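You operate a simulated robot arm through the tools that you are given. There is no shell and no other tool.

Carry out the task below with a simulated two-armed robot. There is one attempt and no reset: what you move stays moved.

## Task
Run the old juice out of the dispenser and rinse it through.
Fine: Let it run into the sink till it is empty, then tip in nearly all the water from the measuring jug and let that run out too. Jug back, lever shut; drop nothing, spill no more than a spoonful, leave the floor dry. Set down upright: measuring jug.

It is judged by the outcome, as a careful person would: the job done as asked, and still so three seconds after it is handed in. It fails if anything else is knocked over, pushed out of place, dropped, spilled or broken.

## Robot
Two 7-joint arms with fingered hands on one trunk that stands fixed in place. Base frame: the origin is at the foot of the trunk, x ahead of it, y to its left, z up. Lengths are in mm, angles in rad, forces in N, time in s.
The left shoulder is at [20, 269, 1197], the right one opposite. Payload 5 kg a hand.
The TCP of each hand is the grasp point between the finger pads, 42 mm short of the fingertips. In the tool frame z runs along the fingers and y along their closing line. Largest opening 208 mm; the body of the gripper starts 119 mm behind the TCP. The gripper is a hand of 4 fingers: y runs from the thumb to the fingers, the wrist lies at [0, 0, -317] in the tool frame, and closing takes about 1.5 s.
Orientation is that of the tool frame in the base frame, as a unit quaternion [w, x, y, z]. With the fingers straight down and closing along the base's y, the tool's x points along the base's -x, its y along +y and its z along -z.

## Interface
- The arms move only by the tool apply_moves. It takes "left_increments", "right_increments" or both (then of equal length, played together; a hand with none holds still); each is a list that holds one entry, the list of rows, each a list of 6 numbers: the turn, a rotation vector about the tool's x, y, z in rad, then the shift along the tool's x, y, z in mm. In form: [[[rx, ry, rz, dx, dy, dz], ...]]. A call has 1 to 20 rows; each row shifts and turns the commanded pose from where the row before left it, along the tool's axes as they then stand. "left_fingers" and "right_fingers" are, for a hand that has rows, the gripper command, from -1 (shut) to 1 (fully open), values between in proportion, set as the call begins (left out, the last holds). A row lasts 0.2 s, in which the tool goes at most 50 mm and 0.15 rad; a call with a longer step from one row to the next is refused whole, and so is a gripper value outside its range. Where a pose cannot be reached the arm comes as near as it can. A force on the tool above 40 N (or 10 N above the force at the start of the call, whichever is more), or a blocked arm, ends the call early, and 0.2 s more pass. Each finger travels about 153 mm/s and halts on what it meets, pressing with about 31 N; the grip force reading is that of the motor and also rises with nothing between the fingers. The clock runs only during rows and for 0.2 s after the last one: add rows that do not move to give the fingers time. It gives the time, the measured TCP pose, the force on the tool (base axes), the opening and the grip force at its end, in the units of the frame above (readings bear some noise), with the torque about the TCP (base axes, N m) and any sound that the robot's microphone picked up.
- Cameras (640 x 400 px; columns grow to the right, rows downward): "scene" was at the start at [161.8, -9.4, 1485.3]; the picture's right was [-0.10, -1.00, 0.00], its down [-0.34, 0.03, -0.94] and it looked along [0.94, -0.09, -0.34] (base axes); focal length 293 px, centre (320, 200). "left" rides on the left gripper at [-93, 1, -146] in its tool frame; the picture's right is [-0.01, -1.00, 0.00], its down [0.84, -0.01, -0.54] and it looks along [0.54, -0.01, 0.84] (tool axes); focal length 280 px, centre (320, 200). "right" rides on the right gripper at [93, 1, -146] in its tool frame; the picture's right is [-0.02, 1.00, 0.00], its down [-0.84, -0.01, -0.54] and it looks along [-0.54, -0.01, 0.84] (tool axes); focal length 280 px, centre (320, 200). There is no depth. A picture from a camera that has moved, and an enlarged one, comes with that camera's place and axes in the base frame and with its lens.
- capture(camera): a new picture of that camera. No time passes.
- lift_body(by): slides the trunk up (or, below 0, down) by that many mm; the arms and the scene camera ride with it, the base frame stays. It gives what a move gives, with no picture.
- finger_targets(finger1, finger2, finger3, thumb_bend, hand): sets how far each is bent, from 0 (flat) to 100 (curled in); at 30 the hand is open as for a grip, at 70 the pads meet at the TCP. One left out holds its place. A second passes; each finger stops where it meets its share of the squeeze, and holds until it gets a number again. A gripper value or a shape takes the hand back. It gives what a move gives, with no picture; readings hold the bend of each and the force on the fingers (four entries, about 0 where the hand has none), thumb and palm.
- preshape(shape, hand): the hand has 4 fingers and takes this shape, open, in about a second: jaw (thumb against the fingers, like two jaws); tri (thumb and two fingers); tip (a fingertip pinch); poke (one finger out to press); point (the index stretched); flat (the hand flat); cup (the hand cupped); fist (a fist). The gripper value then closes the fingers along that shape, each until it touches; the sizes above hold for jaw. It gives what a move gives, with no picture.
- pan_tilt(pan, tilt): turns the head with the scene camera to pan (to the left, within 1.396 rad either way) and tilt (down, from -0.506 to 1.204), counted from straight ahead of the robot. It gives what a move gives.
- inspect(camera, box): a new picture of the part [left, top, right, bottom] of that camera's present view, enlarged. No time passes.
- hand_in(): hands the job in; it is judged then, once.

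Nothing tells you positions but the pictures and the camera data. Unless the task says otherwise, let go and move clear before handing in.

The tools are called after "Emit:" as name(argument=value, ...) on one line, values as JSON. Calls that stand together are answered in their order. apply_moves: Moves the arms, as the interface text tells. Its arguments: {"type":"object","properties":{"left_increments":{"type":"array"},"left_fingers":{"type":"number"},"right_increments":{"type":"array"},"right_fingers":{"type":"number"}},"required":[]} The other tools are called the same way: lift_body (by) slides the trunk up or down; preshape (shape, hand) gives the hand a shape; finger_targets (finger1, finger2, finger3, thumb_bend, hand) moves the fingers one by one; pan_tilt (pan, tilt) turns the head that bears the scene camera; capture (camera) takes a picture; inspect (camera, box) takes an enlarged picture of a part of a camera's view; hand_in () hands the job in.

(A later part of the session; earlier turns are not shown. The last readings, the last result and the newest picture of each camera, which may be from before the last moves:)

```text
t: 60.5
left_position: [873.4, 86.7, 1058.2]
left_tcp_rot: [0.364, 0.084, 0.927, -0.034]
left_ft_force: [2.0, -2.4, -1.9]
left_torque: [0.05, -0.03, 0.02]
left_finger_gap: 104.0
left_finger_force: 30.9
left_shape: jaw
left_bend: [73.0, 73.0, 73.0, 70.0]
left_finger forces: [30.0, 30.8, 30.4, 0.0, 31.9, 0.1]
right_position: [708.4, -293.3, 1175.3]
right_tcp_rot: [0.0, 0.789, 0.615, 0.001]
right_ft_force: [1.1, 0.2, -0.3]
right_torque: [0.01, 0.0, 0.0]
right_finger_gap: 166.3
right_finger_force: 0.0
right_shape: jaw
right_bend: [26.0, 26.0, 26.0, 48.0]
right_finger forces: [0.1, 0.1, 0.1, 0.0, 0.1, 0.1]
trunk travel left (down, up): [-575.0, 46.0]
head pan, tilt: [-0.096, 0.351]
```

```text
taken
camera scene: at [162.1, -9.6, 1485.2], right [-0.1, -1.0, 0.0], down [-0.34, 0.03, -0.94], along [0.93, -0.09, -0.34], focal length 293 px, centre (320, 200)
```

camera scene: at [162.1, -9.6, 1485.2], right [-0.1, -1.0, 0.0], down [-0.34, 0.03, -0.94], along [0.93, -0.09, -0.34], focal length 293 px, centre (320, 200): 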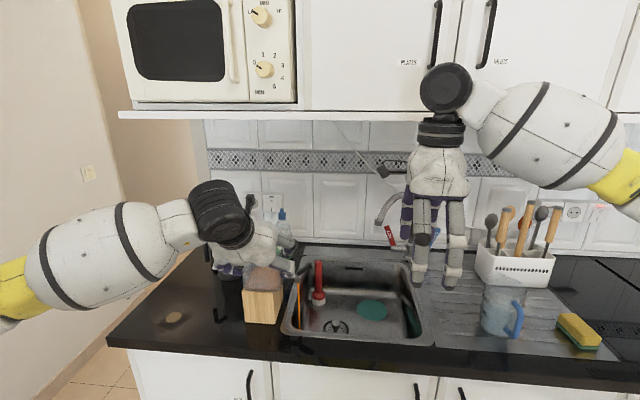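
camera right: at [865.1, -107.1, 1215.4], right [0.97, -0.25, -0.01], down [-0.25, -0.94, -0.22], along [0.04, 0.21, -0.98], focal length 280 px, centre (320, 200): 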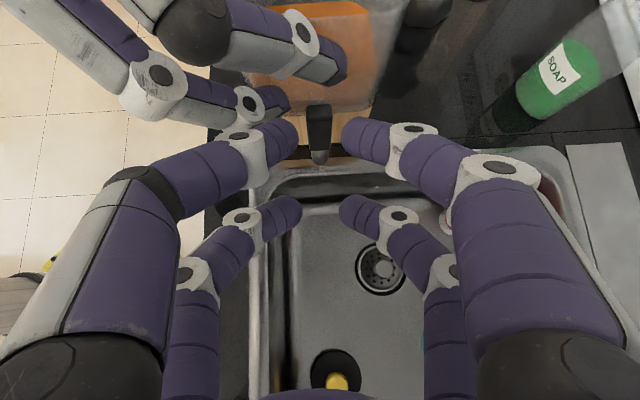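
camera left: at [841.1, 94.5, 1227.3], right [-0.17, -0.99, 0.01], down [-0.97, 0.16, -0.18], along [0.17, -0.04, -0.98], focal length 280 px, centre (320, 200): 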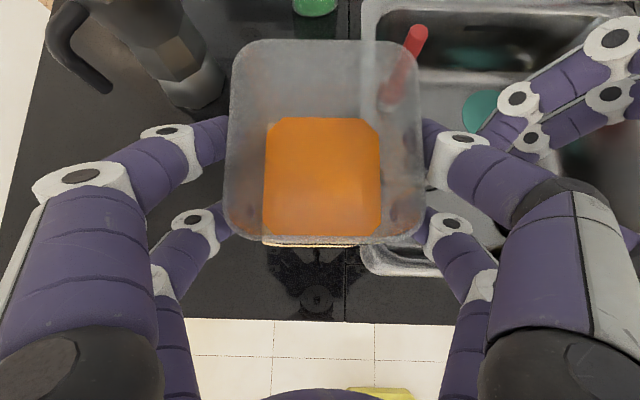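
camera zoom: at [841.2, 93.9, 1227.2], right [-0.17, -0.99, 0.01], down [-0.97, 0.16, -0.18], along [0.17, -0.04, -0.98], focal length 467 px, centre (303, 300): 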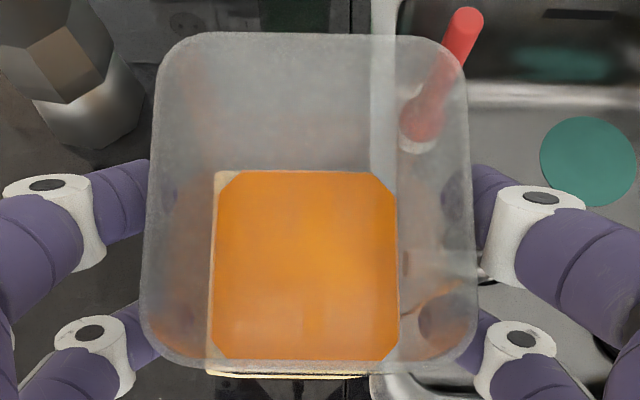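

The juice surface is slowly dropping. I'll turn the right hand back so its fingers close left-to-right, square to the jug's handle, while the draining continues.

Emit:
apply_moves(right_increments=[[[0, 0, -0.1428, 0, 0, 0], [0, 0, -0.1428, 0, 0, 0], [0, 0, -0.1428, 0, 0, 0], [0, 0, -0.1428, 0, 0, 0], [0, 0, -0.1428, 0, 0, 0], [0, 0, -0.1428, 0, 0, 0], [0, 0, -0.1428, 0, 0, 0], [0, 0, -0.1428, 0, 0, 0], [0, 0, -0.1428, 0, 0, 0], [0, 0, -0.1428, 0, 0, 0], [0, 0, -0.1428, 0, 0, 0], [0, 0, 0, 0, -40, 0], [0, 0, 0, 0, -40, 0], [0, 0, 0, 0, -40, 0], [0, 0, 0, 0, -40, 0], [0, 0, 0, 0, 0, 0]]])

Emit:
capture(camera="right")

Emit:
inspect(camera="left", box=[220, 20, 440, 260])

```text
t: 63.9
left_position: [872.0, 87.2, 1057.4]
left_tcp_rot: [0.364, 0.083, 0.927, -0.033]
left_ft_force: [1.0, -0.5, -3.3]
left_torque: [0.24, -0.05, -0.11]
left_finger_gap: 103.9
left_finger_force: 30.8
left_shape: jaw
left_bend: [73.0, 73.0, 73.0, 70.0]
left_finger forces: [30.3, 31.5, 29.8, 0.1, 31.6, 0.0]
right_position: [668.7, -445.9, 1174.8]
right_tcp_rot: [0.0, 0.122, 0.993, 0.001]
right_ft_force: [-0.1, -0.1, 0.3]
right_torque: [-0.03, -0.05, -0.03]
right_finger_gap: 166.1
right_finger_force: 0.0
right_shape: jaw
right_bend: [26.0, 25.0, 26.0, 48.0]
right_finger forces: [0.0, 0.1, 0.0, 0.0, 0.0, 0.1]
trunk travel left (down, up): [-575.0, 46.0]
head pan, tilt: [-0.096, 0.351]
```

```text
taken
camera right: at [577.3, -422.5, 1320.7], right [0.26, 0.97, 0.0], down [0.81, -0.22, 0.54], along [0.52, -0.14, -0.84], focal length 280 px, centre (320, 200)
```

right: 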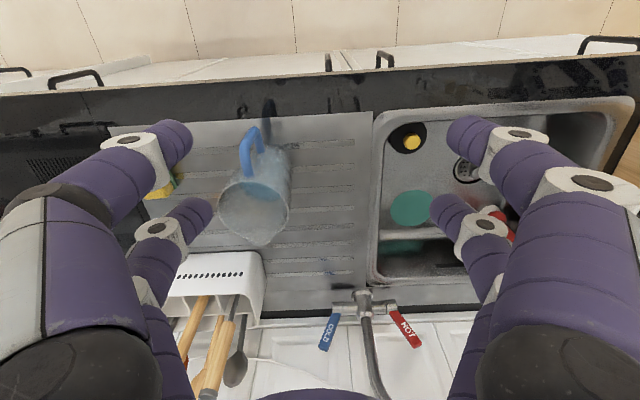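

```text
1.67 times, centred on (330, 140) of left
camera zoom: at [840.8, 95.1, 1227.3], right [-0.17, -0.99, 0.01], down [-0.97, 0.16, -0.18], along [0.17, -0.04, -0.98], focal length 467 px, centre (303, 300)
```

zoom: 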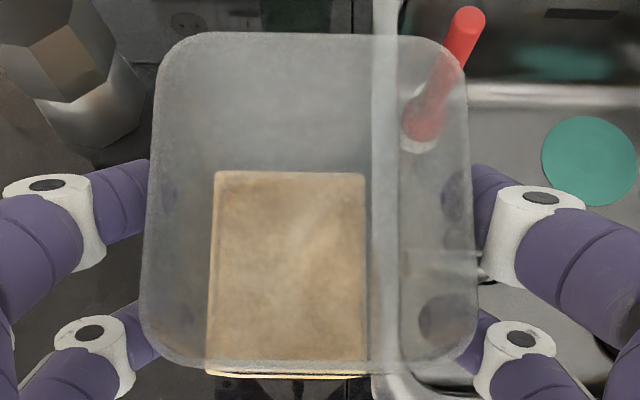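

The tank now looks empty: I can see the wood through the bottom. I'll check the spout and sink from the scene camera.

Emit:
inspect(camera="scene", box=[240, 220, 360, 330])

Emit:
inspect(camera="scene", box=[235, 275, 315, 325])

Emit:
inspect(camera="right", box=[180, 90, 320, 260])

```text
3.64 times, centred on (300, 275) of scene
camera zoom: at [161.6, -9.1, 1485.3], right [-0.1, -1.0, 0.0], down [-0.34, 0.03, -0.94], along [0.94, -0.09, -0.34], focal length 1066 px, centre (393, -73)
```

zoom: 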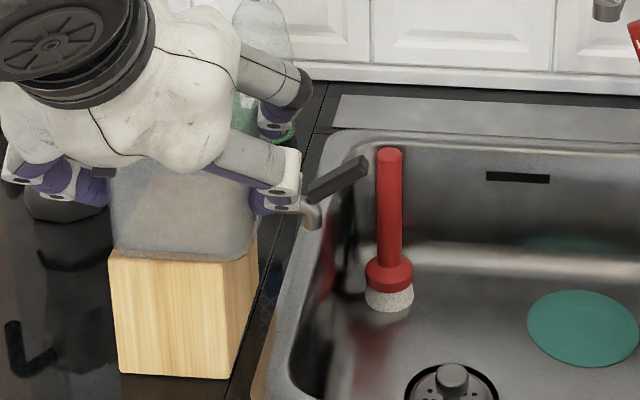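

```text
8.00 times, centred on (275, 300) of scene
camera zoom: at [161.6, -9.1, 1485.3], right [-0.1, -1.0, 0.0], down [-0.34, 0.03, -0.94], along [0.94, -0.09, -0.34], focal length 2345 px, centre (680, -600)
```

zoom: 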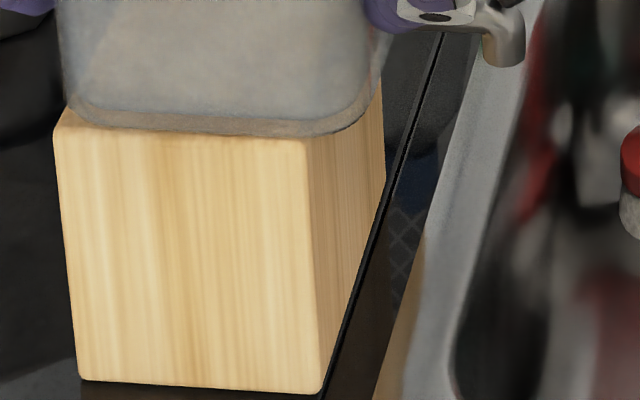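

```text
2.35 times, centred on (250, 175) of right
camera zoom: at [577.3, -422.5, 1320.7], right [0.26, 0.97, 0.0], down [0.81, -0.22, 0.54], along [0.52, -0.14, -0.84], focal length 660 px, centre (485, 259)
```

zoom: 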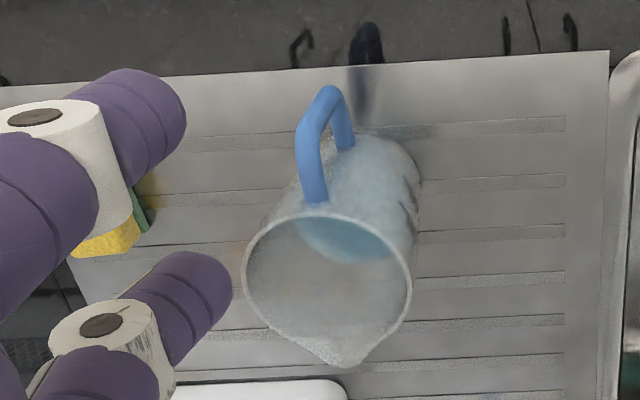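

The tank is empty and nothing drips from the spout. I'll release the left hand carefully and back it out while turning the right hand square to the jug's handle and moving above the jug.

Emit:
apply_moves(left_increments=[[[0, 0, 0, 0, 0, 0], [0, 0, 0, 0, 0, 0], [0, 0, 0, 0, 0, 0]]], left_fingers=0.19)

Emit:
inspect(camera="left", box=[180, 20, 460, 260])

Emit:
inspect(camera="scene", box=[235, 275, 315, 325])

```text
t: 64.7
left_position: [871.6, 87.6, 1057.1]
left_tcp_rot: [0.364, 0.084, 0.927, -0.034]
left_ft_force: [0.3, 0.7, -0.3]
left_torque: [0.04, 0.01, 0.06]
left_finger_gap: 123.2
left_finger_force: 0.1
left_shape: jaw
left_bend: [32.0, 32.0, 32.0, 70.0]
left_finger forces: [0.0, 0.0, 0.0, 0.1, 0.1, 0.0]
right_position: [669.3, -446.5, 1174.8]
right_tcp_rot: [0.0, 0.122, 0.993, 0.001]
right_ft_force: [1.2, 0.7, -0.2]
right_torque: [-0.02, 0.0, -0.01]
right_finger_gap: 166.1
right_finger_force: 0.0
right_shape: jaw
right_bend: [26.0, 25.0, 26.0, 48.0]
right_finger forces: [0.1, 0.1, 0.1, 0.0, 0.1, 0.0]
trunk travel left (down, up): [-575.0, 46.0]
head pan, tilt: [-0.096, 0.351]
```

```text
1.67 times, centred on (320, 140) of left
camera zoom: at [841.0, 94.6, 1227.5], right [-0.17, -0.99, 0.01], down [-0.97, 0.16, -0.18], along [0.17, -0.04, -0.98], focal length 467 px, centre (320, 300)
```

zoom: 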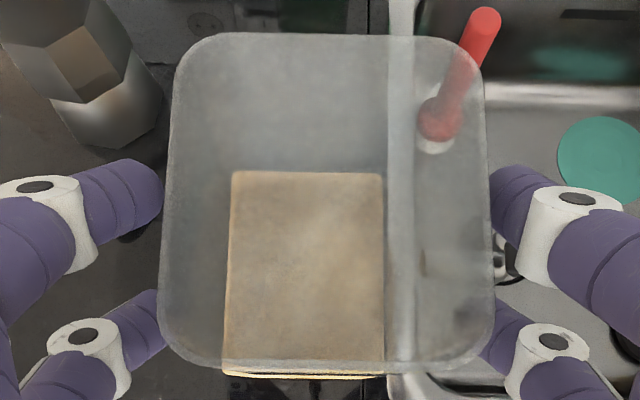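

```text
8.00 times, centred on (275, 300) of scene
camera zoom: at [161.8, -9.5, 1485.3], right [-0.1, -1.0, 0.0], down [-0.34, 0.03, -0.94], along [0.94, -0.09, -0.34], focal length 2345 px, centre (680, -600)
```

zoom: 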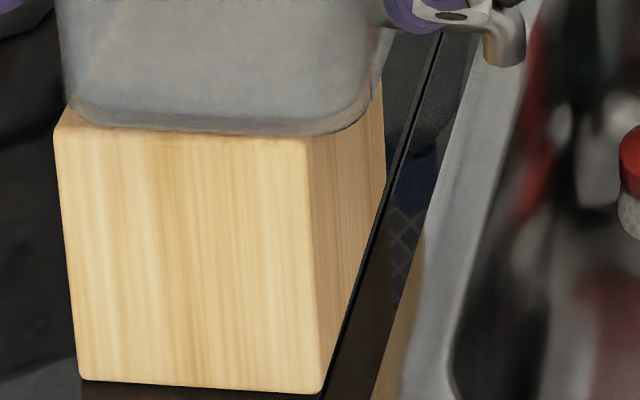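

The grip is open with clearance on both sides and the dispenser hasn't shifted. Now I'll back the left hand out along its own axis and move the right hand above the jug.

Emit:
apply_moves(left_increments=[[[0, 0, 0, 0, 0, -20], [0, 0, 0, 0, 0, -30], [0, 0, 0, 0, 0, -40], [0, 0, 0, 0, 0, -40], [0, 0, 0, 0, 0, -40], [0, 0, 0, 0, 0, -40], [0, 0, 0, 0, 0, 0]]], right_increments=[[[0, 0, -0.14, 0, 0, 0], [0, 0, 0, -22.9, -24, 19], [0, 0, 0, -22.9, -24, 19], [0, 0, 0, -22.9, -24, 19], [0, 0, 0, -22.9, -24, 19], [0, 0, 0, -22.9, -24, 19], [0, 0, 0, 0, 0, 0]]])

Emit:
capture(camera="right")

Emit:
capture(camera="scene")

```text
t: 66.3
left_position: [729.8, 113.8, 1206.7]
left_tcp_rot: [0.365, 0.082, 0.927, -0.033]
left_ft_force: [0.5, 0.3, -0.2]
left_torque: [-0.04, 0.0, -0.03]
left_finger_gap: 123.3
left_finger_force: 0.0
left_shape: jaw
left_bend: [32.0, 32.0, 32.0, 70.0]
left_finger forces: [0.0, 0.1, 0.0, 0.1, 0.0, 0.0]
right_position: [769.1, -573.9, 1078.5]
right_tcp_rot: [0.0, 0.052, 0.999, 0.001]
right_ft_force: [0.2, 0.5, 0.9]
right_torque: [0.01, 0.02, 0.0]
right_finger_gap: 166.3
right_finger_force: 0.1
right_shape: jaw
right_bend: [26.0, 25.0, 26.0, 48.0]
right_finger forces: [0.1, 0.0, 0.0, 0.1, 0.1, 0.1]
trunk travel left (down, up): [-575.0, 46.0]
head pan, tilt: [-0.096, 0.351]
```

```text
taken
camera right: at [675.0, -563.7, 1226.0], right [0.12, 0.99, 0.0], down [0.84, -0.1, 0.54], along [0.54, -0.06, -0.84], focal length 280 px, centre (320, 200)
```

right: 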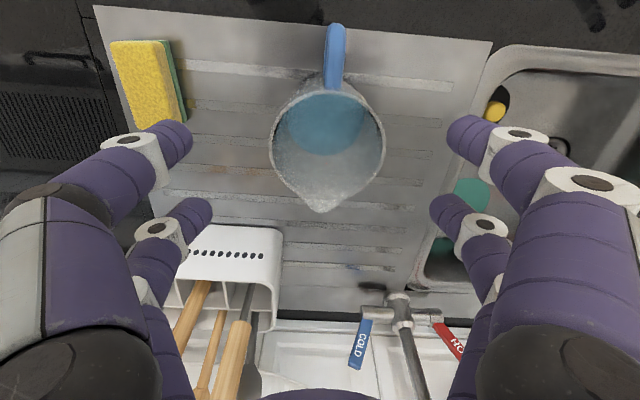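

```text
taken
camera scene: at [161.6, -9.1, 1485.3], right [-0.1, -1.0, 0.0], down [-0.34, 0.03, -0.94], along [0.94, -0.09, -0.34], focal length 293 px, centre (320, 200)
```

scene: 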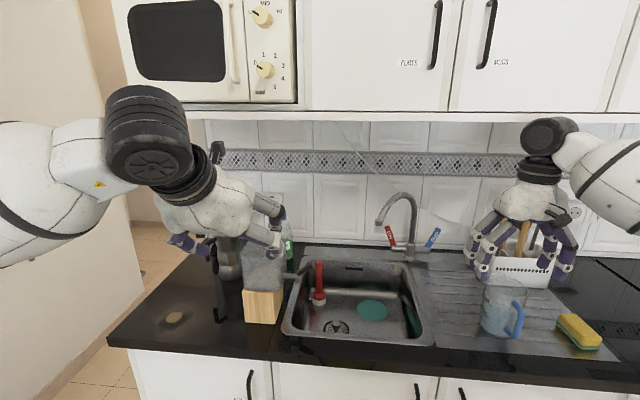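

The jug is centred about 6 mm to the left of the hand's axis, with its handle toward the robot and lip away. I'll correct the position and angle slightly and go straight down around it.

Emit:
apply_moves(right_increments=[[[0, 0, 0.08, 0, 6, 0], [0, 0, 0, 0, 0, 37], [0, 0, 0, 0, 0, 37], [0, 0, 0, 0, 0, 37], [0, 0, 0, 0, 0, 0]]])

Emit:
capture(camera="right")

Emit:
inspect(camera="scene", box=[420, 220, 620, 370])

```text
t: 67.5
left_position: [730.1, 113.4, 1207.7]
left_tcp_rot: [0.364, 0.082, 0.927, -0.033]
left_ft_force: [-0.1, 0.6, 0.3]
left_torque: [-0.05, 0.01, -0.02]
left_finger_gap: 123.6
left_finger_force: 0.1
left_shape: jaw
left_bend: [32.0, 32.0, 32.0, 70.0]
left_finger forces: [0.1, 0.1, 0.1, 0.0, 0.1, 0.0]
right_position: [770.8, -572.3, 971.2]
right_tcp_rot: [0.0, 0.092, 0.996, 0.0]
right_ft_force: [0.0, 0.9, 0.5]
right_torque: [-0.08, -0.01, -0.01]
right_finger_gap: 166.2
right_finger_force: 0.1
right_shape: jaw
right_bend: [26.0, 25.0, 26.0, 48.0]
right_finger forces: [0.0, 0.1, 0.0, 0.0, 0.0, 0.1]
trunk travel left (down, up): [-575.0, 46.0]
head pan, tilt: [-0.096, 0.351]
```

```text
taken
camera right: at [677.6, -555.0, 1117.1], right [0.2, 0.98, 0.0], down [0.83, -0.17, 0.54], along [0.53, -0.1, -0.84], focal length 280 px, centre (320, 200)
```

right: 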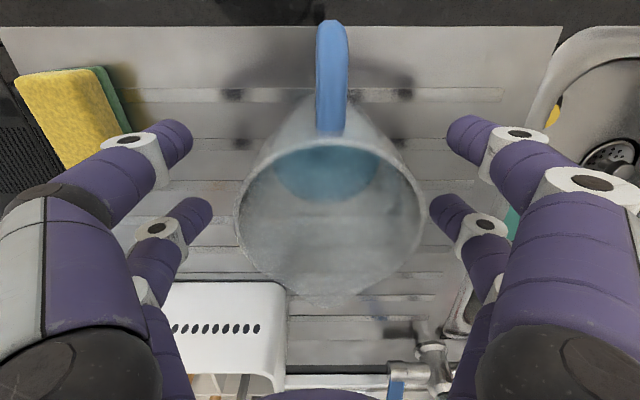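

```text
2.67 times, centred on (520, 295) of scene
camera zoom: at [161.2, -8.9, 1485.5], right [-0.1, -1.0, 0.0], down [-0.34, 0.03, -0.94], along [0.94, -0.09, -0.34], focal length 782 px, centre (-213, -53)
```

zoom: 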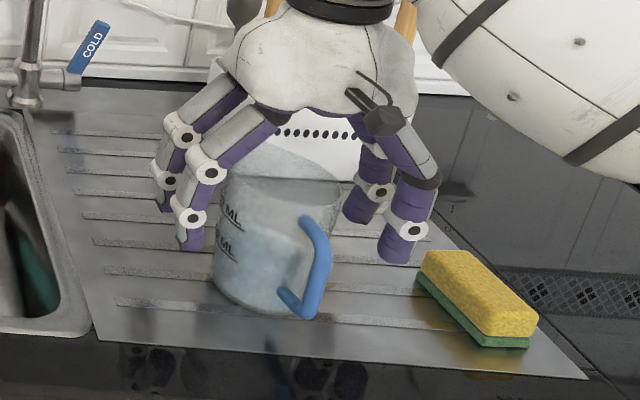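

The jug is nearly centred. I'll shift a few millimetres to centre it exactly, go down the last 40 mm, then close gently.

Emit:
apply_moves(right_increments=[[[0, 0, 0, 3, 5, 0], [0, 0, 0, 0, 0, 20], [0, 0, 0, 0, 0, 20], [0, 0, 0, 0, 0, 0]]])

Emit:
apply_moves(right_increments=[[[0, 0, 0, 0, 0, 0], [0, 0, 0, 0, 0, 0]]], right_fingers=0.1)

Emit:
capture(camera="right")

Emit:
inspect(camera="scene", box=[420, 220, 620, 370])

```text
t: 68.5
left_position: [730.3, 113.3, 1206.8]
left_tcp_rot: [0.365, 0.083, 0.927, -0.033]
left_ft_force: [0.4, -0.7, 0.3]
left_torque: [0.03, 0.0, -0.01]
left_finger_gap: 123.4
left_finger_force: 0.1
left_shape: jaw
left_bend: [32.0, 32.0, 32.0, 70.0]
left_finger forces: [0.0, 0.0, 0.0, 0.0, 0.0, 0.0]
right_position: [769.2, -567.3, 930.1]
right_tcp_rot: [-0.001, 0.093, 0.996, 0.001]
right_ft_force: [-0.3, 0.3, 0.0]
right_torque: [0.01, -0.04, 0.01]
right_finger_gap: 166.1
right_finger_force: 0.1
right_shape: jaw
right_bend: [26.0, 25.0, 26.0, 48.0]
right_finger forces: [0.0, 0.1, 0.0, 0.2, 0.1, 0.0]
trunk travel left (down, up): [-575.0, 46.0]
head pan, tilt: [-0.096, 0.351]
```

```text
t: 69.1
left_position: [729.7, 113.8, 1207.3]
left_tcp_rot: [0.364, 0.084, 0.927, -0.033]
left_ft_force: [0.2, 0.8, 0.5]
left_torque: [-0.02, -0.03, 0.01]
left_finger_gap: 123.1
left_finger_force: 0.1
left_shape: jaw
left_bend: [32.0, 32.0, 32.0, 70.0]
left_finger forces: [0.1, 0.0, 0.1, 0.0, 0.1, 0.1]
right_position: [769.6, -568.0, 929.4]
right_tcp_rot: [0.001, 0.093, 0.996, 0.001]
right_ft_force: [0.6, -1.2, -0.2]
right_torque: [0.02, 0.03, -0.01]
right_finger_gap: 115.5
right_finger_force: 0.1
right_shape: jaw
right_bend: [72.0, 72.0, 72.0, 70.0]
right_finger forces: [0.0, 0.0, 0.0, 0.0, 0.1, 0.0]
trunk travel left (down, up): [-575.0, 46.0]
head pan, tilt: [-0.096, 0.351]
```

```text
taken
camera right: at [677.4, -549.8, 1075.8], right [0.2, 0.98, 0.0], down [0.83, -0.17, 0.54], along [0.53, -0.1, -0.84], focal length 280 px, centre (320, 200)
```

right: 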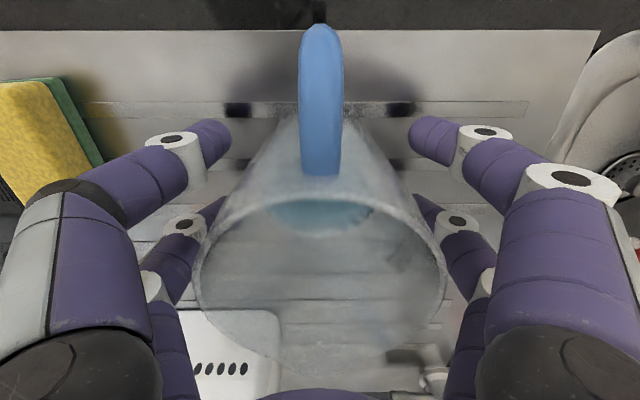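

```text
2.67 times, centred on (520, 295) of scene
camera zoom: at [161.9, -9.4, 1485.3], right [-0.1, -1.0, 0.0], down [-0.34, 0.03, -0.94], along [0.93, -0.09, -0.34], focal length 782 px, centre (-213, -53)
```

zoom: 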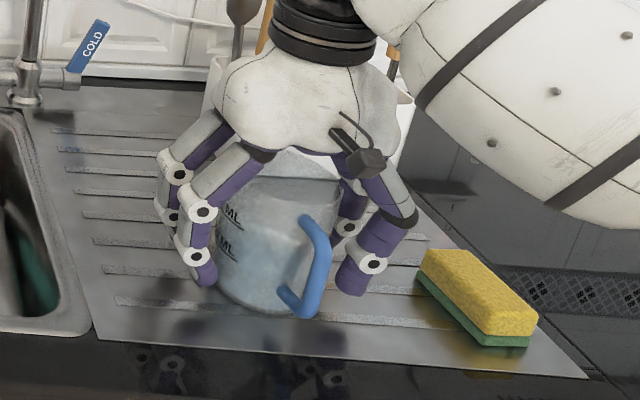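

The jug is well centred between the fingers. I'll close the grip on it.

Emit:
apply_moves(right_increments=[[[0, 0, 0, 0, 0, 0], [0, 0, 0, 0, 0, 0], [0, 0, 0, 0, 0, 0]]], right_fingers=-0.1)

Emit:
apply_moves(right_increments=[[[0, 0, 0, 0, 0, 0], [0, 0, 0, 0, 0, 0], [0, 0, 0, 0, 0, 0], [0, 0, 0, 0, 0, 0]]], right_fingers=-1)

Emit:
capture(camera="right")

Emit:
inspect(camera="scene", box=[420, 220, 620, 370])

```text
t: 69.9
left_position: [730.1, 112.9, 1206.1]
left_tcp_rot: [0.364, 0.082, 0.927, -0.033]
left_ft_force: [-1.0, 0.5, -0.7]
left_torque: [0.04, -0.01, -0.04]
left_finger_gap: 123.2
left_finger_force: 0.0
left_shape: jaw
left_bend: [32.0, 32.0, 32.0, 70.0]
left_finger forces: [0.1, 0.0, 0.1, 0.0, 0.0, 0.1]
right_position: [769.7, -568.8, 929.0]
right_tcp_rot: [0.0, 0.092, 0.996, 0.001]
right_ft_force: [0.1, 0.7, 0.4]
right_torque: [0.03, 0.01, 0.02]
right_finger_gap: 94.3
right_finger_force: 0.1
right_shape: jaw
right_bend: [73.0, 73.0, 73.0, 70.0]
right_finger forces: [0.1, 0.0, 0.0, 0.0, 0.0, 0.0]
trunk travel left (down, up): [-575.0, 46.0]
head pan, tilt: [-0.096, 0.351]
```

```text
t: 70.9
left_position: [730.8, 112.2, 1206.4]
left_tcp_rot: [0.364, 0.084, 0.927, -0.034]
left_ft_force: [0.2, 0.0, -0.1]
left_torque: [-0.03, 0.01, -0.02]
left_finger_gap: 123.2
left_finger_force: 0.0
left_shape: jaw
left_bend: [32.0, 32.0, 32.0, 70.0]
left_finger forces: [0.0, 0.1, 0.0, 0.1, 0.0, 0.0]
right_position: [770.0, -566.8, 929.6]
right_tcp_rot: [0.0, 0.092, 0.996, 0.0]
right_ft_force: [-0.8, -0.1, 0.8]
right_torque: [-0.01, -0.02, -0.01]
right_finger_gap: 64.7
right_finger_force: 30.6
right_shape: jaw
right_bend: [74.0, 74.0, 74.0, 70.0]
right_finger forces: [28.1, 27.8, 27.2, 0.0, 27.2, 0.1]
trunk travel left (down, up): [-575.0, 46.0]
head pan, tilt: [-0.096, 0.351]
```

```text
taken
camera right: at [677.4, -549.9, 1075.5], right [0.2, 0.98, 0.0], down [0.83, -0.17, 0.54], along [0.53, -0.1, -0.84], focal length 280 px, centre (320, 200)
```

right: 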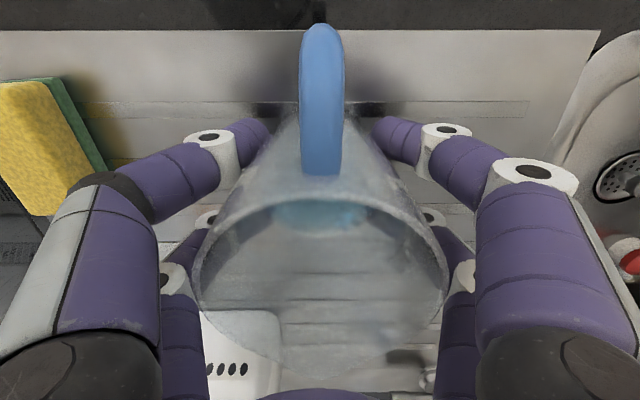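

```text
2.67 times, centred on (520, 295) of scene
camera zoom: at [162.0, -9.5, 1485.2], right [-0.1, -1.0, 0.0], down [-0.34, 0.03, -0.94], along [0.93, -0.09, -0.34], focal length 782 px, centre (-213, -53)
```

zoom: 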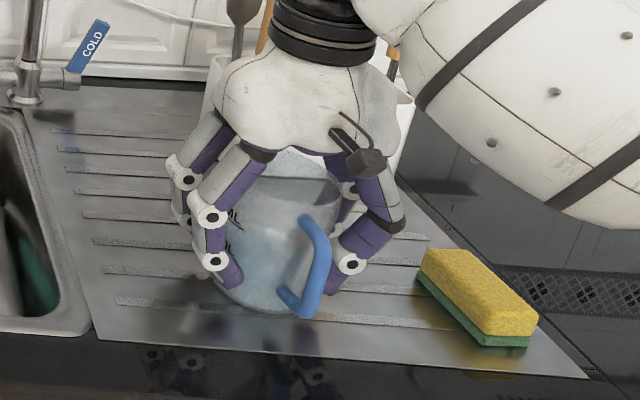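

All four fingers hold the jug at about 27 N each. I'll lift it slowly 30 mm and check that it is level and not slipping.

Emit:
apply_moves(right_increments=[[[0, 0, 0, 0, 0, -5], [0, 0, 0, 0, 0, -5], [0, 0, 0, 0, 0, -10], [0, 0, 0, 0, 0, -10], [0, 0, 0, 0, 0, 0]]])

Emit:
capture(camera="right")

Emit:
inspect(camera="scene", box=[420, 220, 620, 370])

```text
t: 72.1
left_position: [730.8, 113.0, 1206.3]
left_tcp_rot: [0.364, 0.083, 0.927, -0.032]
left_ft_force: [0.1, 0.2, -0.7]
left_torque: [-0.01, -0.04, -0.01]
left_finger_gap: 123.4
left_finger_force: 0.1
left_shape: jaw
left_bend: [32.0, 32.0, 32.0, 70.0]
left_finger forces: [0.0, 0.0, 0.0, 0.0, 0.0, 0.1]
right_position: [769.8, -566.9, 959.6]
right_tcp_rot: [0.0, 0.093, 0.996, 0.001]
right_ft_force: [-0.6, -1.1, -4.0]
right_torque: [-0.03, -0.02, -0.01]
right_finger_gap: 64.6
right_finger_force: 30.3
right_shape: jaw
right_bend: [74.0, 74.0, 74.0, 70.0]
right_finger forces: [28.2, 27.7, 27.2, 0.1, 27.2, 0.0]
trunk travel left (down, up): [-575.0, 46.0]
head pan, tilt: [-0.096, 0.351]
```

```text
taken
camera right: at [676.9, -548.6, 1106.1], right [0.2, 0.98, 0.0], down [0.83, -0.17, 0.54], along [0.53, -0.1, -0.84], focal length 280 px, centre (320, 200)
```

right: 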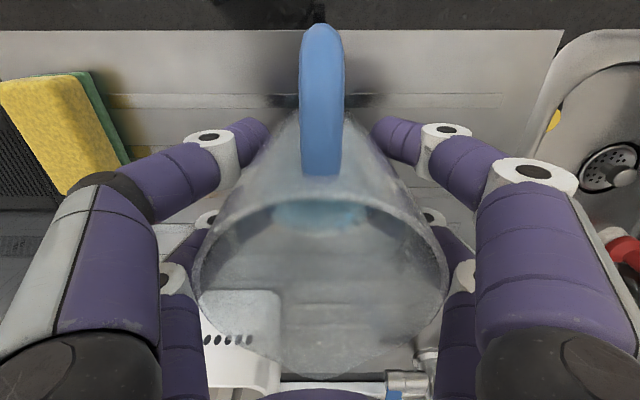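

```text
2.67 times, centred on (520, 295) of scene
camera zoom: at [162.1, -9.6, 1485.2], right [-0.1, -1.0, 0.0], down [-0.34, 0.03, -0.94], along [0.93, -0.09, -0.34], focal length 782 px, centre (-213, -53)
```

zoom: 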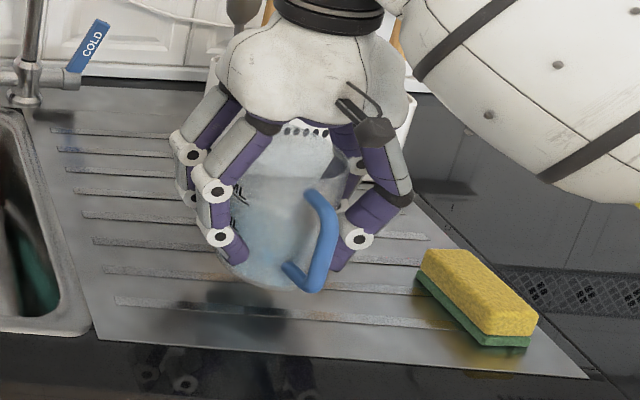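

The jug lifts cleanly and stays level. I'll raise it to about z = 1170, carry it left over the sink, and at the same time move the left hand out of the way.

Emit:
apply_moves(right_increments=[[[0, 0, 0, 0, 0, -15], [0, 0, 0, 0, 0, -30], [0, 0, 0, 0, 0, -35], [0, 0, 0, 0, 0, -35], [0, 0, 0, 0, 0, -35], [0, 0, 0, 0, 0, -35], [0, 0, 0, 0, 0, -20], [0, 0, 0, 5, 12, 0], [0, 0, 0, 11, 24, 0], [0, 0, 0, 12, 26, 0], [0, 0, 0, 12, 26, 0], [0, 0, 0, 12, 26, 0], [0, 0, 0, 12, 26, 0], [0, 0, 0, 12, 26, 0], [0, 0, 0, 12, 26, 0], [0, 0, 0, 12, 26, 0], [0, 0, 0, 12, 26, 0], [0, 0, 0, 11, 24, 0], [0, 0, 0, 6, 13, 0], [0, 0, 0, 0, 0, 0]]], left_increments=[[[0, 0, 0, 6.5, 19, -10.5], [0, 0, 0, 6.5, 19, -10.5], [0, 0, 0, 6.5, 19, -10.5], [0, 0, 0, 6.5, 19, -10.5], [0, 0, 0, 6.5, 19, -10.5], [0, 0, 0, 6.5, 19, -10.5], [0, 0, 0, 6.5, 19, -10.5], [0, 0, 0, 6.5, 19, -10.5], [0, 0, 0, 6.5, 19, -10.5], [0, 0, 0, 6.5, 19, -10.5], [0, 0, 0, 6.5, 19, -10.5], [0, 0, 0, 6.5, 19, -10.5], [0, 0, 0, 0, 0, 0], [0, 0, 0, 0, 0, 0], [0, 0, 0, 0, 0, 0], [0, 0, 0, 0, 0, 0], [0, 0, 0, 0, 0, 0], [0, 0, 0, 0, 0, 0], [0, 0, 0, 0, 0, 0], [0, 0, 0, 0, 0, 0]]])

Emit:
capture(camera="scene")

Emit:
capture(camera="right")

```text
t: 76.3
left_position: [631.6, 365.1, 1248.4]
left_tcp_rot: [0.364, 0.083, 0.927, -0.033]
left_ft_force: [-0.5, -0.8, 0.6]
left_torque: [-0.02, -0.03, -0.03]
left_finger_gap: 123.4
left_finger_force: 0.0
left_shape: jaw
left_bend: [32.0, 32.0, 32.0, 70.0]
left_finger forces: [0.1, 0.1, 0.1, 0.0, 0.1, 0.0]
right_position: [693.9, -265.8, 1164.9]
right_tcp_rot: [0.0, 0.093, 0.996, 0.001]
right_ft_force: [0.2, 0.1, -3.9]
right_torque: [-0.01, -0.02, -0.01]
right_finger_gap: 64.7
right_finger_force: 30.9
right_shape: jaw
right_bend: [74.0, 74.0, 74.0, 70.0]
right_finger forces: [28.6, 28.2, 27.5, 0.0, 27.4, 0.1]
trunk travel left (down, up): [-575.0, 46.0]
head pan, tilt: [-0.096, 0.351]
```

```text
taken
camera scene: at [162.0, -9.5, 1485.3], right [-0.1, -1.0, 0.0], down [-0.34, 0.03, -0.94], along [0.93, -0.09, -0.34], focal length 293 px, centre (320, 200)
```

scene: 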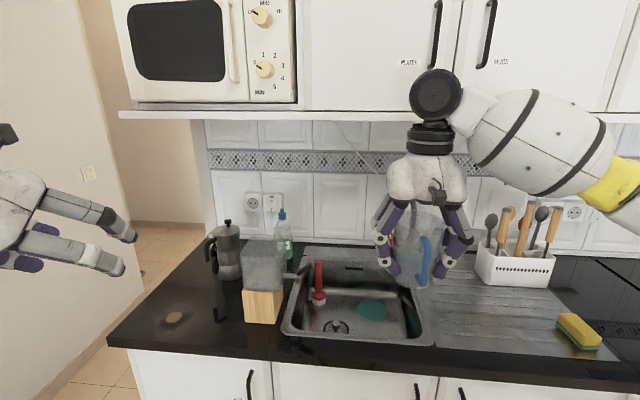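

```text
taken
camera right: at [601.4, -248.0, 1311.8], right [0.2, 0.98, 0.0], down [0.83, -0.17, 0.54], along [0.53, -0.11, -0.84], focal length 280 px, centre (320, 200)
```

right: 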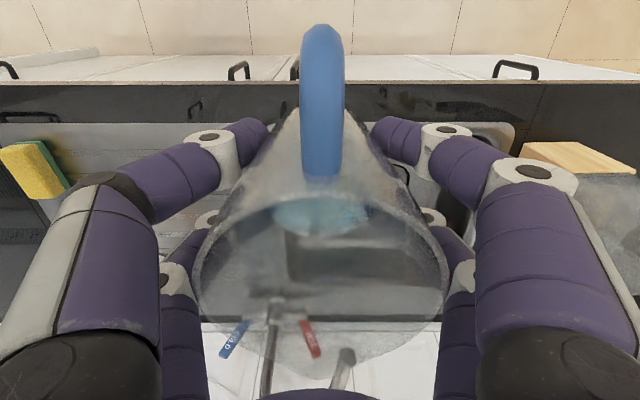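

The jug is held steady over the sink. I'll now turn the hand 90° so the jug's lip points right, toward the sink side, which lets me pour by tilting the hand to the left over the tank.

Emit:
apply_moves(right_increments=[[[0, 0, 0.06, 0, 0, 0], [0, 0, 0.11, 0, 0, 0], [0, 0, 0.12, 0, 0, 0], [0, 0, 0.12, 0, 0, 0], [0, 0, 0.12, 0, 0, 0], [0, 0, 0.12, 0, 0, 0], [0, 0, 0.12, 0, 0, 0], [0, 0, 0.12, 0, 0, 0], [0, 0, 0.12, 0, 0, 0], [0, 0, 0.12, 0, 0, 0], [0, 0, 0.12, 0, 0, 0], [0, 0, 0.12, 0, 0, 0], [0, 0, 0.12, 0, 0, 0], [0, 0, 0.074, 0, 0, 0], [0, 0, 0, 0, 0, 0]]])

Emit:
capture(camera="right")

Emit:
inspect(camera="scene", box=[340, 120, 520, 300])

```text
t: 79.5
left_position: [631.6, 365.5, 1247.6]
left_tcp_rot: [0.365, 0.083, 0.927, -0.034]
left_ft_force: [0.4, 1.0, -0.6]
left_torque: [0.03, 0.0, 0.01]
left_finger_gap: 123.0
left_finger_force: 0.0
left_shape: jaw
left_bend: [32.0, 32.0, 32.0, 70.0]
left_finger forces: [0.0, 0.0, 0.2, 0.0, 0.0, 0.0]
right_position: [694.0, -266.6, 1164.9]
right_tcp_rot: [-0.001, 0.768, 0.641, 0.001]
right_ft_force: [-1.0, 0.5, -3.4]
right_torque: [-0.03, 0.02, -0.01]
right_finger_gap: 64.4
right_finger_force: 31.2
right_shape: jaw
right_bend: [74.0, 74.0, 74.0, 70.0]
right_finger forces: [28.9, 28.2, 27.8, 0.0, 27.5, 0.0]
trunk travel left (down, up): [-575.0, 46.0]
head pan, tilt: [-0.096, 0.351]
```

```text
taken
camera right: at [710.9, -175.1, 1311.3], right [0.98, -0.19, 0.0], down [-0.16, -0.83, 0.54], along [-0.1, -0.53, -0.84], focal length 280 px, centre (320, 200)
```

right: 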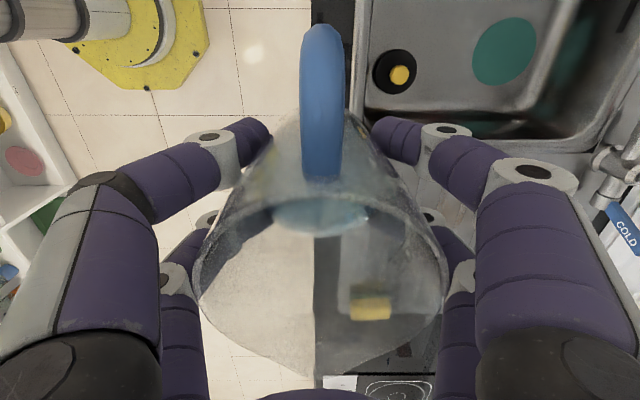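

```text
2.22 times, centred on (430, 210) of scene
camera zoom: at [162.0, -9.4, 1485.3], right [-0.1, -1.0, 0.0], down [-0.34, 0.03, -0.94], along [0.93, -0.09, -0.34], focal length 651 px, centre (76, 178)
```

zoom: 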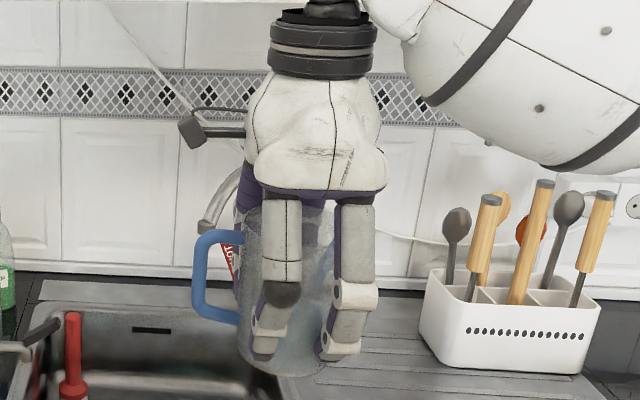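

The jug sits squarely in the hand with the lip on the sink side. I'll tilt to about 30° (well short of pouring) and carry it toward the tank at z ≈ 1200.

Emit:
apply_moves(right_increments=[[[0, 0.05, 0, 0, 0, 0], [0, 0.075, 0, 0, 0, 0], [0, 0.08, 0, 0, 0, 0], [0, 0.08, 0, 0, 0, 0], [0, 0.08, 0, 0, 0, 0], [0, 0.08, 0, 0, 0, 0], [0, 0.08, 0, 0, 0, 0], [0, 0, 0, 12, 4.9, 5.4], [0, 0, 0, 24, 9.8, 10.7], [0, 0, 0, 26, 10.6, 11.6], [0, 0, 0, 26, 10.6, 11.6], [0, 0, 0, 26, 10.6, 11.6], [0, 0, 0, 26, 10.6, 11.6], [0, 0, 0, 26, 10.6, 11.6], [0, 0, 0, 26, 10.6, 11.6], [0, 0, 0, 26, 10.6, 11.6], [0, 0, 0, 26, 10.6, 11.6], [0, 0, 0, 26, 10.6, 11.6], [0, 0, 0, 24, 9.8, 10.7], [0, 0, 0, 12, 4.9, 5.4]]])

Emit:
capture(camera="right")

Emit:
capture(camera="scene")

```text
t: 83.7
left_position: [631.6, 365.4, 1248.2]
left_tcp_rot: [0.364, 0.084, 0.927, -0.034]
left_ft_force: [0.3, 0.1, 0.5]
left_torque: [-0.04, 0.02, -0.01]
left_finger_gap: 123.5
left_finger_force: 0.1
left_shape: jaw
left_bend: [32.0, 32.0, 32.0, 70.0]
left_finger forces: [0.1, 0.0, 0.1, 0.0, 0.1, 0.1]
right_position: [875.0, 39.5, 1202.2]
right_tcp_rot: [-0.167, 0.741, 0.619, 0.2]
right_ft_force: [-0.4, 0.4, -4.7]
right_torque: [-0.05, -0.03, 0.01]
right_finger_gap: 64.5
right_finger_force: 30.9
right_shape: jaw
right_bend: [74.0, 74.0, 74.0, 70.0]
right_finger forces: [29.2, 29.3, 28.3, 0.0, 27.8, 0.1]
trunk travel left (down, up): [-575.0, 46.0]
head pan, tilt: [-0.096, 0.351]
```

```text
taken
camera right: at [877.7, 44.6, 1375.3], right [0.98, -0.19, -0.01], down [-0.19, -0.98, 0.04], along [-0.02, -0.04, -1.0], focal length 280 px, centre (320, 200)
```

right: 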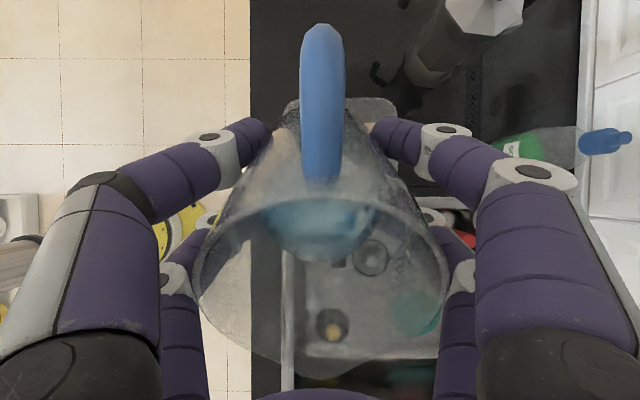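

```text
taken
camera scene: at [161.8, -9.2, 1485.3], right [-0.1, -1.0, 0.0], down [-0.34, 0.03, -0.94], along [0.94, -0.09, -0.34], focal length 293 px, centre (320, 200)
```

scene: 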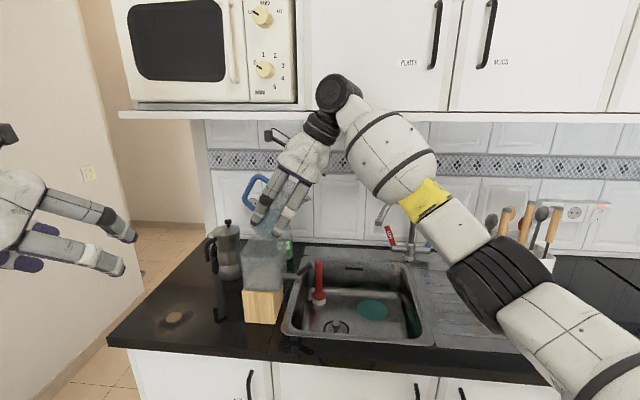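

The tilted jug is just right of the tank and above it. I'll continue left and tilt to about 42°, still short of pouring, then look again.

Emit:
apply_moves(right_increments=[[[0, 0.02, 0, 6, 0.4, 5], [0, 0.03, 0, 8.6, 0.6, 7.5], [0, 0.03, 0, 8.6, 0.6, 7.5], [0, 0.03, 0, 8.6, 0.6, 7.5], [0, 0.03, 0, 8.6, 0.6, 7.5], [0, 0.03, 0, 8.6, 0.6, 7.5], [0, 0.02, 0, 8.6, 0.6, 7.5], [0, 0.016, 0, 3, 0.2, 2.5], [0, 0, 0, 0, 0, 0]]])

Emit:
capture(camera="right")

Emit:
inspect(camera="scene", box=[200, 140, 360, 300])

Emit:
capture(camera="left")

```text
t: 85.7
left_position: [631.0, 364.7, 1249.3]
left_tcp_rot: [0.364, 0.083, 0.927, -0.034]
left_ft_force: [0.0, -0.1, -0.2]
left_torque: [-0.01, 0.0, 0.01]
left_finger_gap: 123.1
left_finger_force: 0.0
left_shape: jaw
left_bend: [32.0, 32.0, 32.0, 70.0]
left_finger forces: [0.0, 0.0, 0.0, 0.0, 0.0, 0.0]
right_position: [894.0, 117.3, 1192.9]
right_tcp_rot: [-0.23, 0.716, 0.599, 0.275]
right_ft_force: [0.1, 0.0, -2.6]
right_torque: [-0.06, 0.03, -0.02]
right_finger_gap: 64.4
right_finger_force: 31.1
right_shape: jaw
right_bend: [74.0, 74.0, 74.0, 70.0]
right_finger forces: [29.2, 29.4, 28.5, 0.0, 27.8, 0.1]
trunk travel left (down, up): [-575.0, 46.0]
head pan, tilt: [-0.096, 0.351]
```

```text
taken
camera right: at [889.9, 89.4, 1364.8], right [0.98, -0.19, -0.01], down [-0.19, -0.97, -0.16], along [0.02, 0.16, -0.99], focal length 280 px, centre (320, 200)
```

right: 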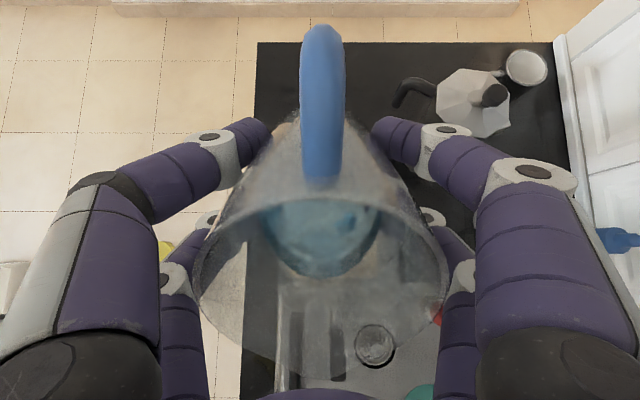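

```text
2.50 times, centred on (280, 220) of scene
camera zoom: at [162.0, -9.3, 1485.3], right [-0.1, -1.0, 0.0], down [-0.34, 0.03, -0.94], along [0.93, -0.09, -0.34], focal length 733 px, centre (420, 150)
```

zoom: 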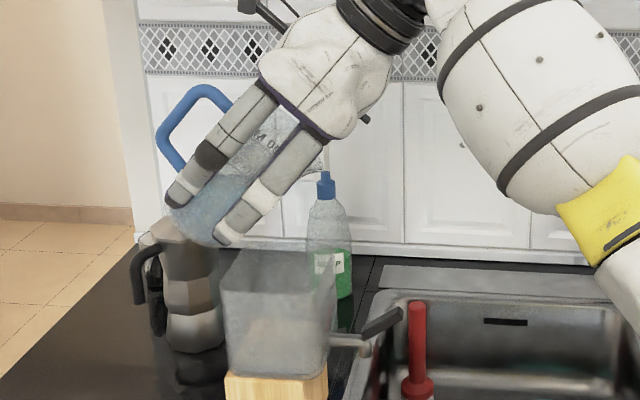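

```text
taken
camera left: at [600.7, 372.9, 1418.7], right [-0.17, -0.99, 0.01], down [-0.97, 0.16, -0.18], along [0.17, -0.04, -0.98], focal length 280 px, centre (320, 200)
```

left: 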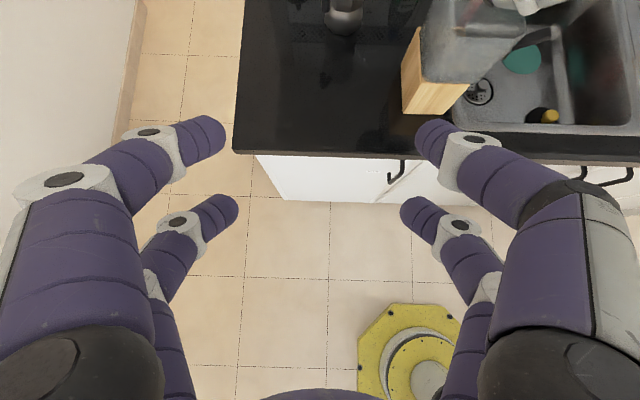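

The jug is at 42° above the tank with no water out yet. I'll move it left and down so the lip comes over the middle of the tank, ending at about 48°.

Emit:
apply_moves(right_increments=[[[0, 0.006, 0, 0.6, 0, 6], [0, 0.012, 0, 1.1, 0, 12.5], [0, 0.012, 0, 1.1, 0, 12.5], [0, 0.012, 0, 1.1, 0, 12.5], [0, 0.012, 0, 1.1, 0, 12.5], [0, 0.012, 0, 1.1, 0, 12.5], [0, 0.012, 0, 1.1, 0, 12.5], [0, 0.012, 0, 1.1, 0, 12.5], [0, 0.006, 0, 0.6, 0, 5], [0, 0, 0, 0, 0, 0]]])

Emit:
capture(camera="right")

Emit:
inspect(camera="scene", box=[200, 160, 360, 320])

```text
t: 87.9
left_position: [631.1, 364.3, 1248.6]
left_tcp_rot: [0.364, 0.083, 0.927, -0.033]
left_ft_force: [-0.4, 0.5, 0.6]
left_torque: [0.04, 0.06, 0.02]
left_finger_gap: 123.4
left_finger_force: 0.0
left_shape: jaw
left_bend: [32.0, 32.0, 32.0, 70.0]
left_finger forces: [0.0, 0.0, 0.0, 0.1, 0.1, 0.0]
right_position: [907.4, 192.4, 1128.5]
right_tcp_rot: [-0.258, 0.703, 0.586, 0.309]
right_ft_force: [-0.8, 0.4, -3.7]
right_torque: [-0.01, 0.01, 0.02]
right_finger_gap: 64.4
right_finger_force: 31.0
right_shape: jaw
right_bend: [74.0, 74.0, 74.0, 70.0]
right_finger forces: [29.3, 29.4, 28.5, 0.1, 27.8, 0.0]
trunk travel left (down, up): [-575.0, 46.0]
head pan, tilt: [-0.096, 0.351]
```

```text
taken
camera right: at [899.8, 147.3, 1296.5], right [0.98, -0.19, -0.01], down [-0.18, -0.95, -0.26], along [0.04, 0.25, -0.97], focal length 280 px, centre (320, 200)
```

right: 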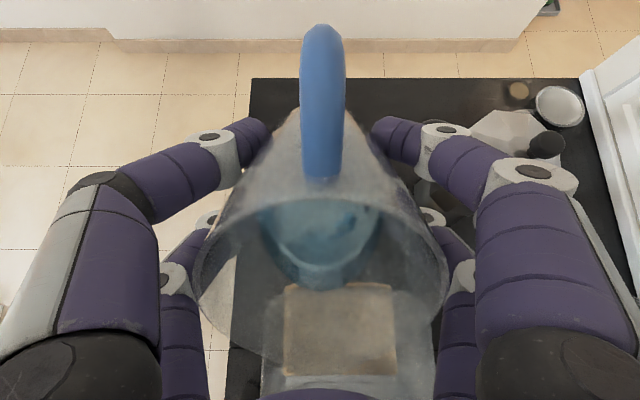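

```text
2.50 times, centred on (280, 240) of scene
camera zoom: at [162.2, -9.5, 1485.2], right [-0.1, -1.0, 0.0], down [-0.34, 0.03, -0.94], along [0.93, -0.09, -0.34], focal length 733 px, centre (420, 100)
```

zoom: 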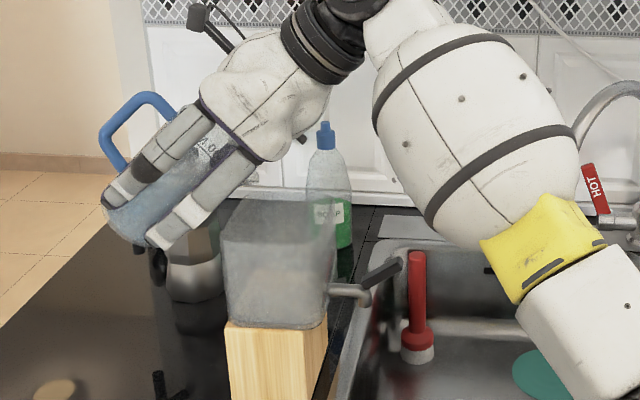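

The lip is now over the tank interior, slightly left of centre, which suits a stream that leaves toward the sink side. I'll start pouring slowly, pivoting about the lip.

Emit:
apply_moves(right_increments=[[[0, 0.015, 0, 1.1, 0, -0.9], [0, 0.015, 0, 1.1, 0, -0.9], [0, 0.015, 0, 1.1, 0, -0.9], [0, 0.015, 0, 1.1, 0, -0.9], [0, 0.015, 0, 1.1, 0, -0.9], [0, 0.015, 0, 1.1, 0, -0.9], [0, 0.015, 0, 1.1, 0, -0.9], [0, 0.015, 0, 1.1, 0, -0.9]]])

Emit:
capture(camera="right")

Emit:
inspect(camera="scene", box=[200, 160, 360, 320])

```text
t: 89.7
left_position: [631.9, 364.9, 1248.1]
left_tcp_rot: [0.364, 0.084, 0.927, -0.033]
left_ft_force: [0.7, 0.9, 0.1]
left_torque: [0.0, 0.01, 0.0]
left_finger_gap: 123.6
left_finger_force: 0.0
left_shape: jaw
left_bend: [32.0, 32.0, 32.0, 70.0]
left_finger forces: [0.1, 0.0, 0.0, 0.0, 0.0, 0.0]
right_position: [907.9, 190.6, 1139.2]
right_tcp_rot: [-0.294, 0.682, 0.57, 0.35]
right_ft_force: [0.5, 0.2, -4.0]
right_torque: [-0.02, -0.02, 0.0]
right_finger_gap: 64.5
right_finger_force: 31.1
right_shape: jaw
right_bend: [74.0, 74.0, 74.0, 70.0]
right_finger forces: [29.1, 29.4, 28.4, 0.0, 27.9, 0.1]
trunk travel left (down, up): [-575.0, 46.0]
head pan, tilt: [-0.096, 0.351]
```

```text
taken
camera right: at [897.3, 127.3, 1301.3], right [0.98, -0.19, -0.01], down [-0.18, -0.91, -0.37], along [0.06, 0.37, -0.93], focal length 280 px, centre (320, 200)
```

right: 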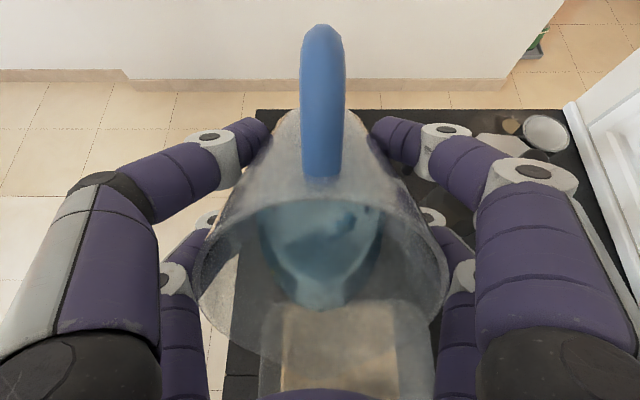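

```text
2.50 times, centred on (280, 240) of scene
camera zoom: at [162.1, -9.4, 1485.3], right [-0.1, -1.0, 0.0], down [-0.34, 0.03, -0.94], along [0.93, -0.09, -0.34], focal length 733 px, centre (420, 100)
```

zoom: 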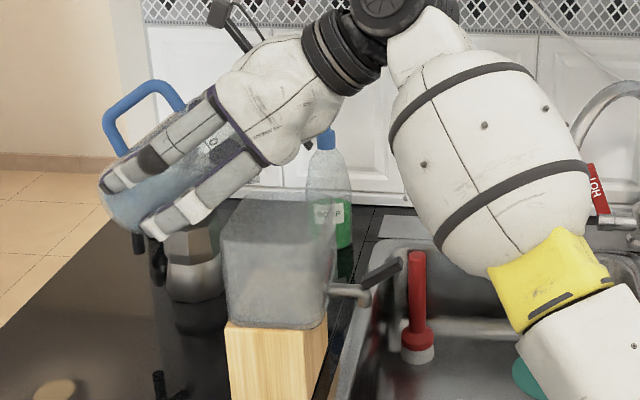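

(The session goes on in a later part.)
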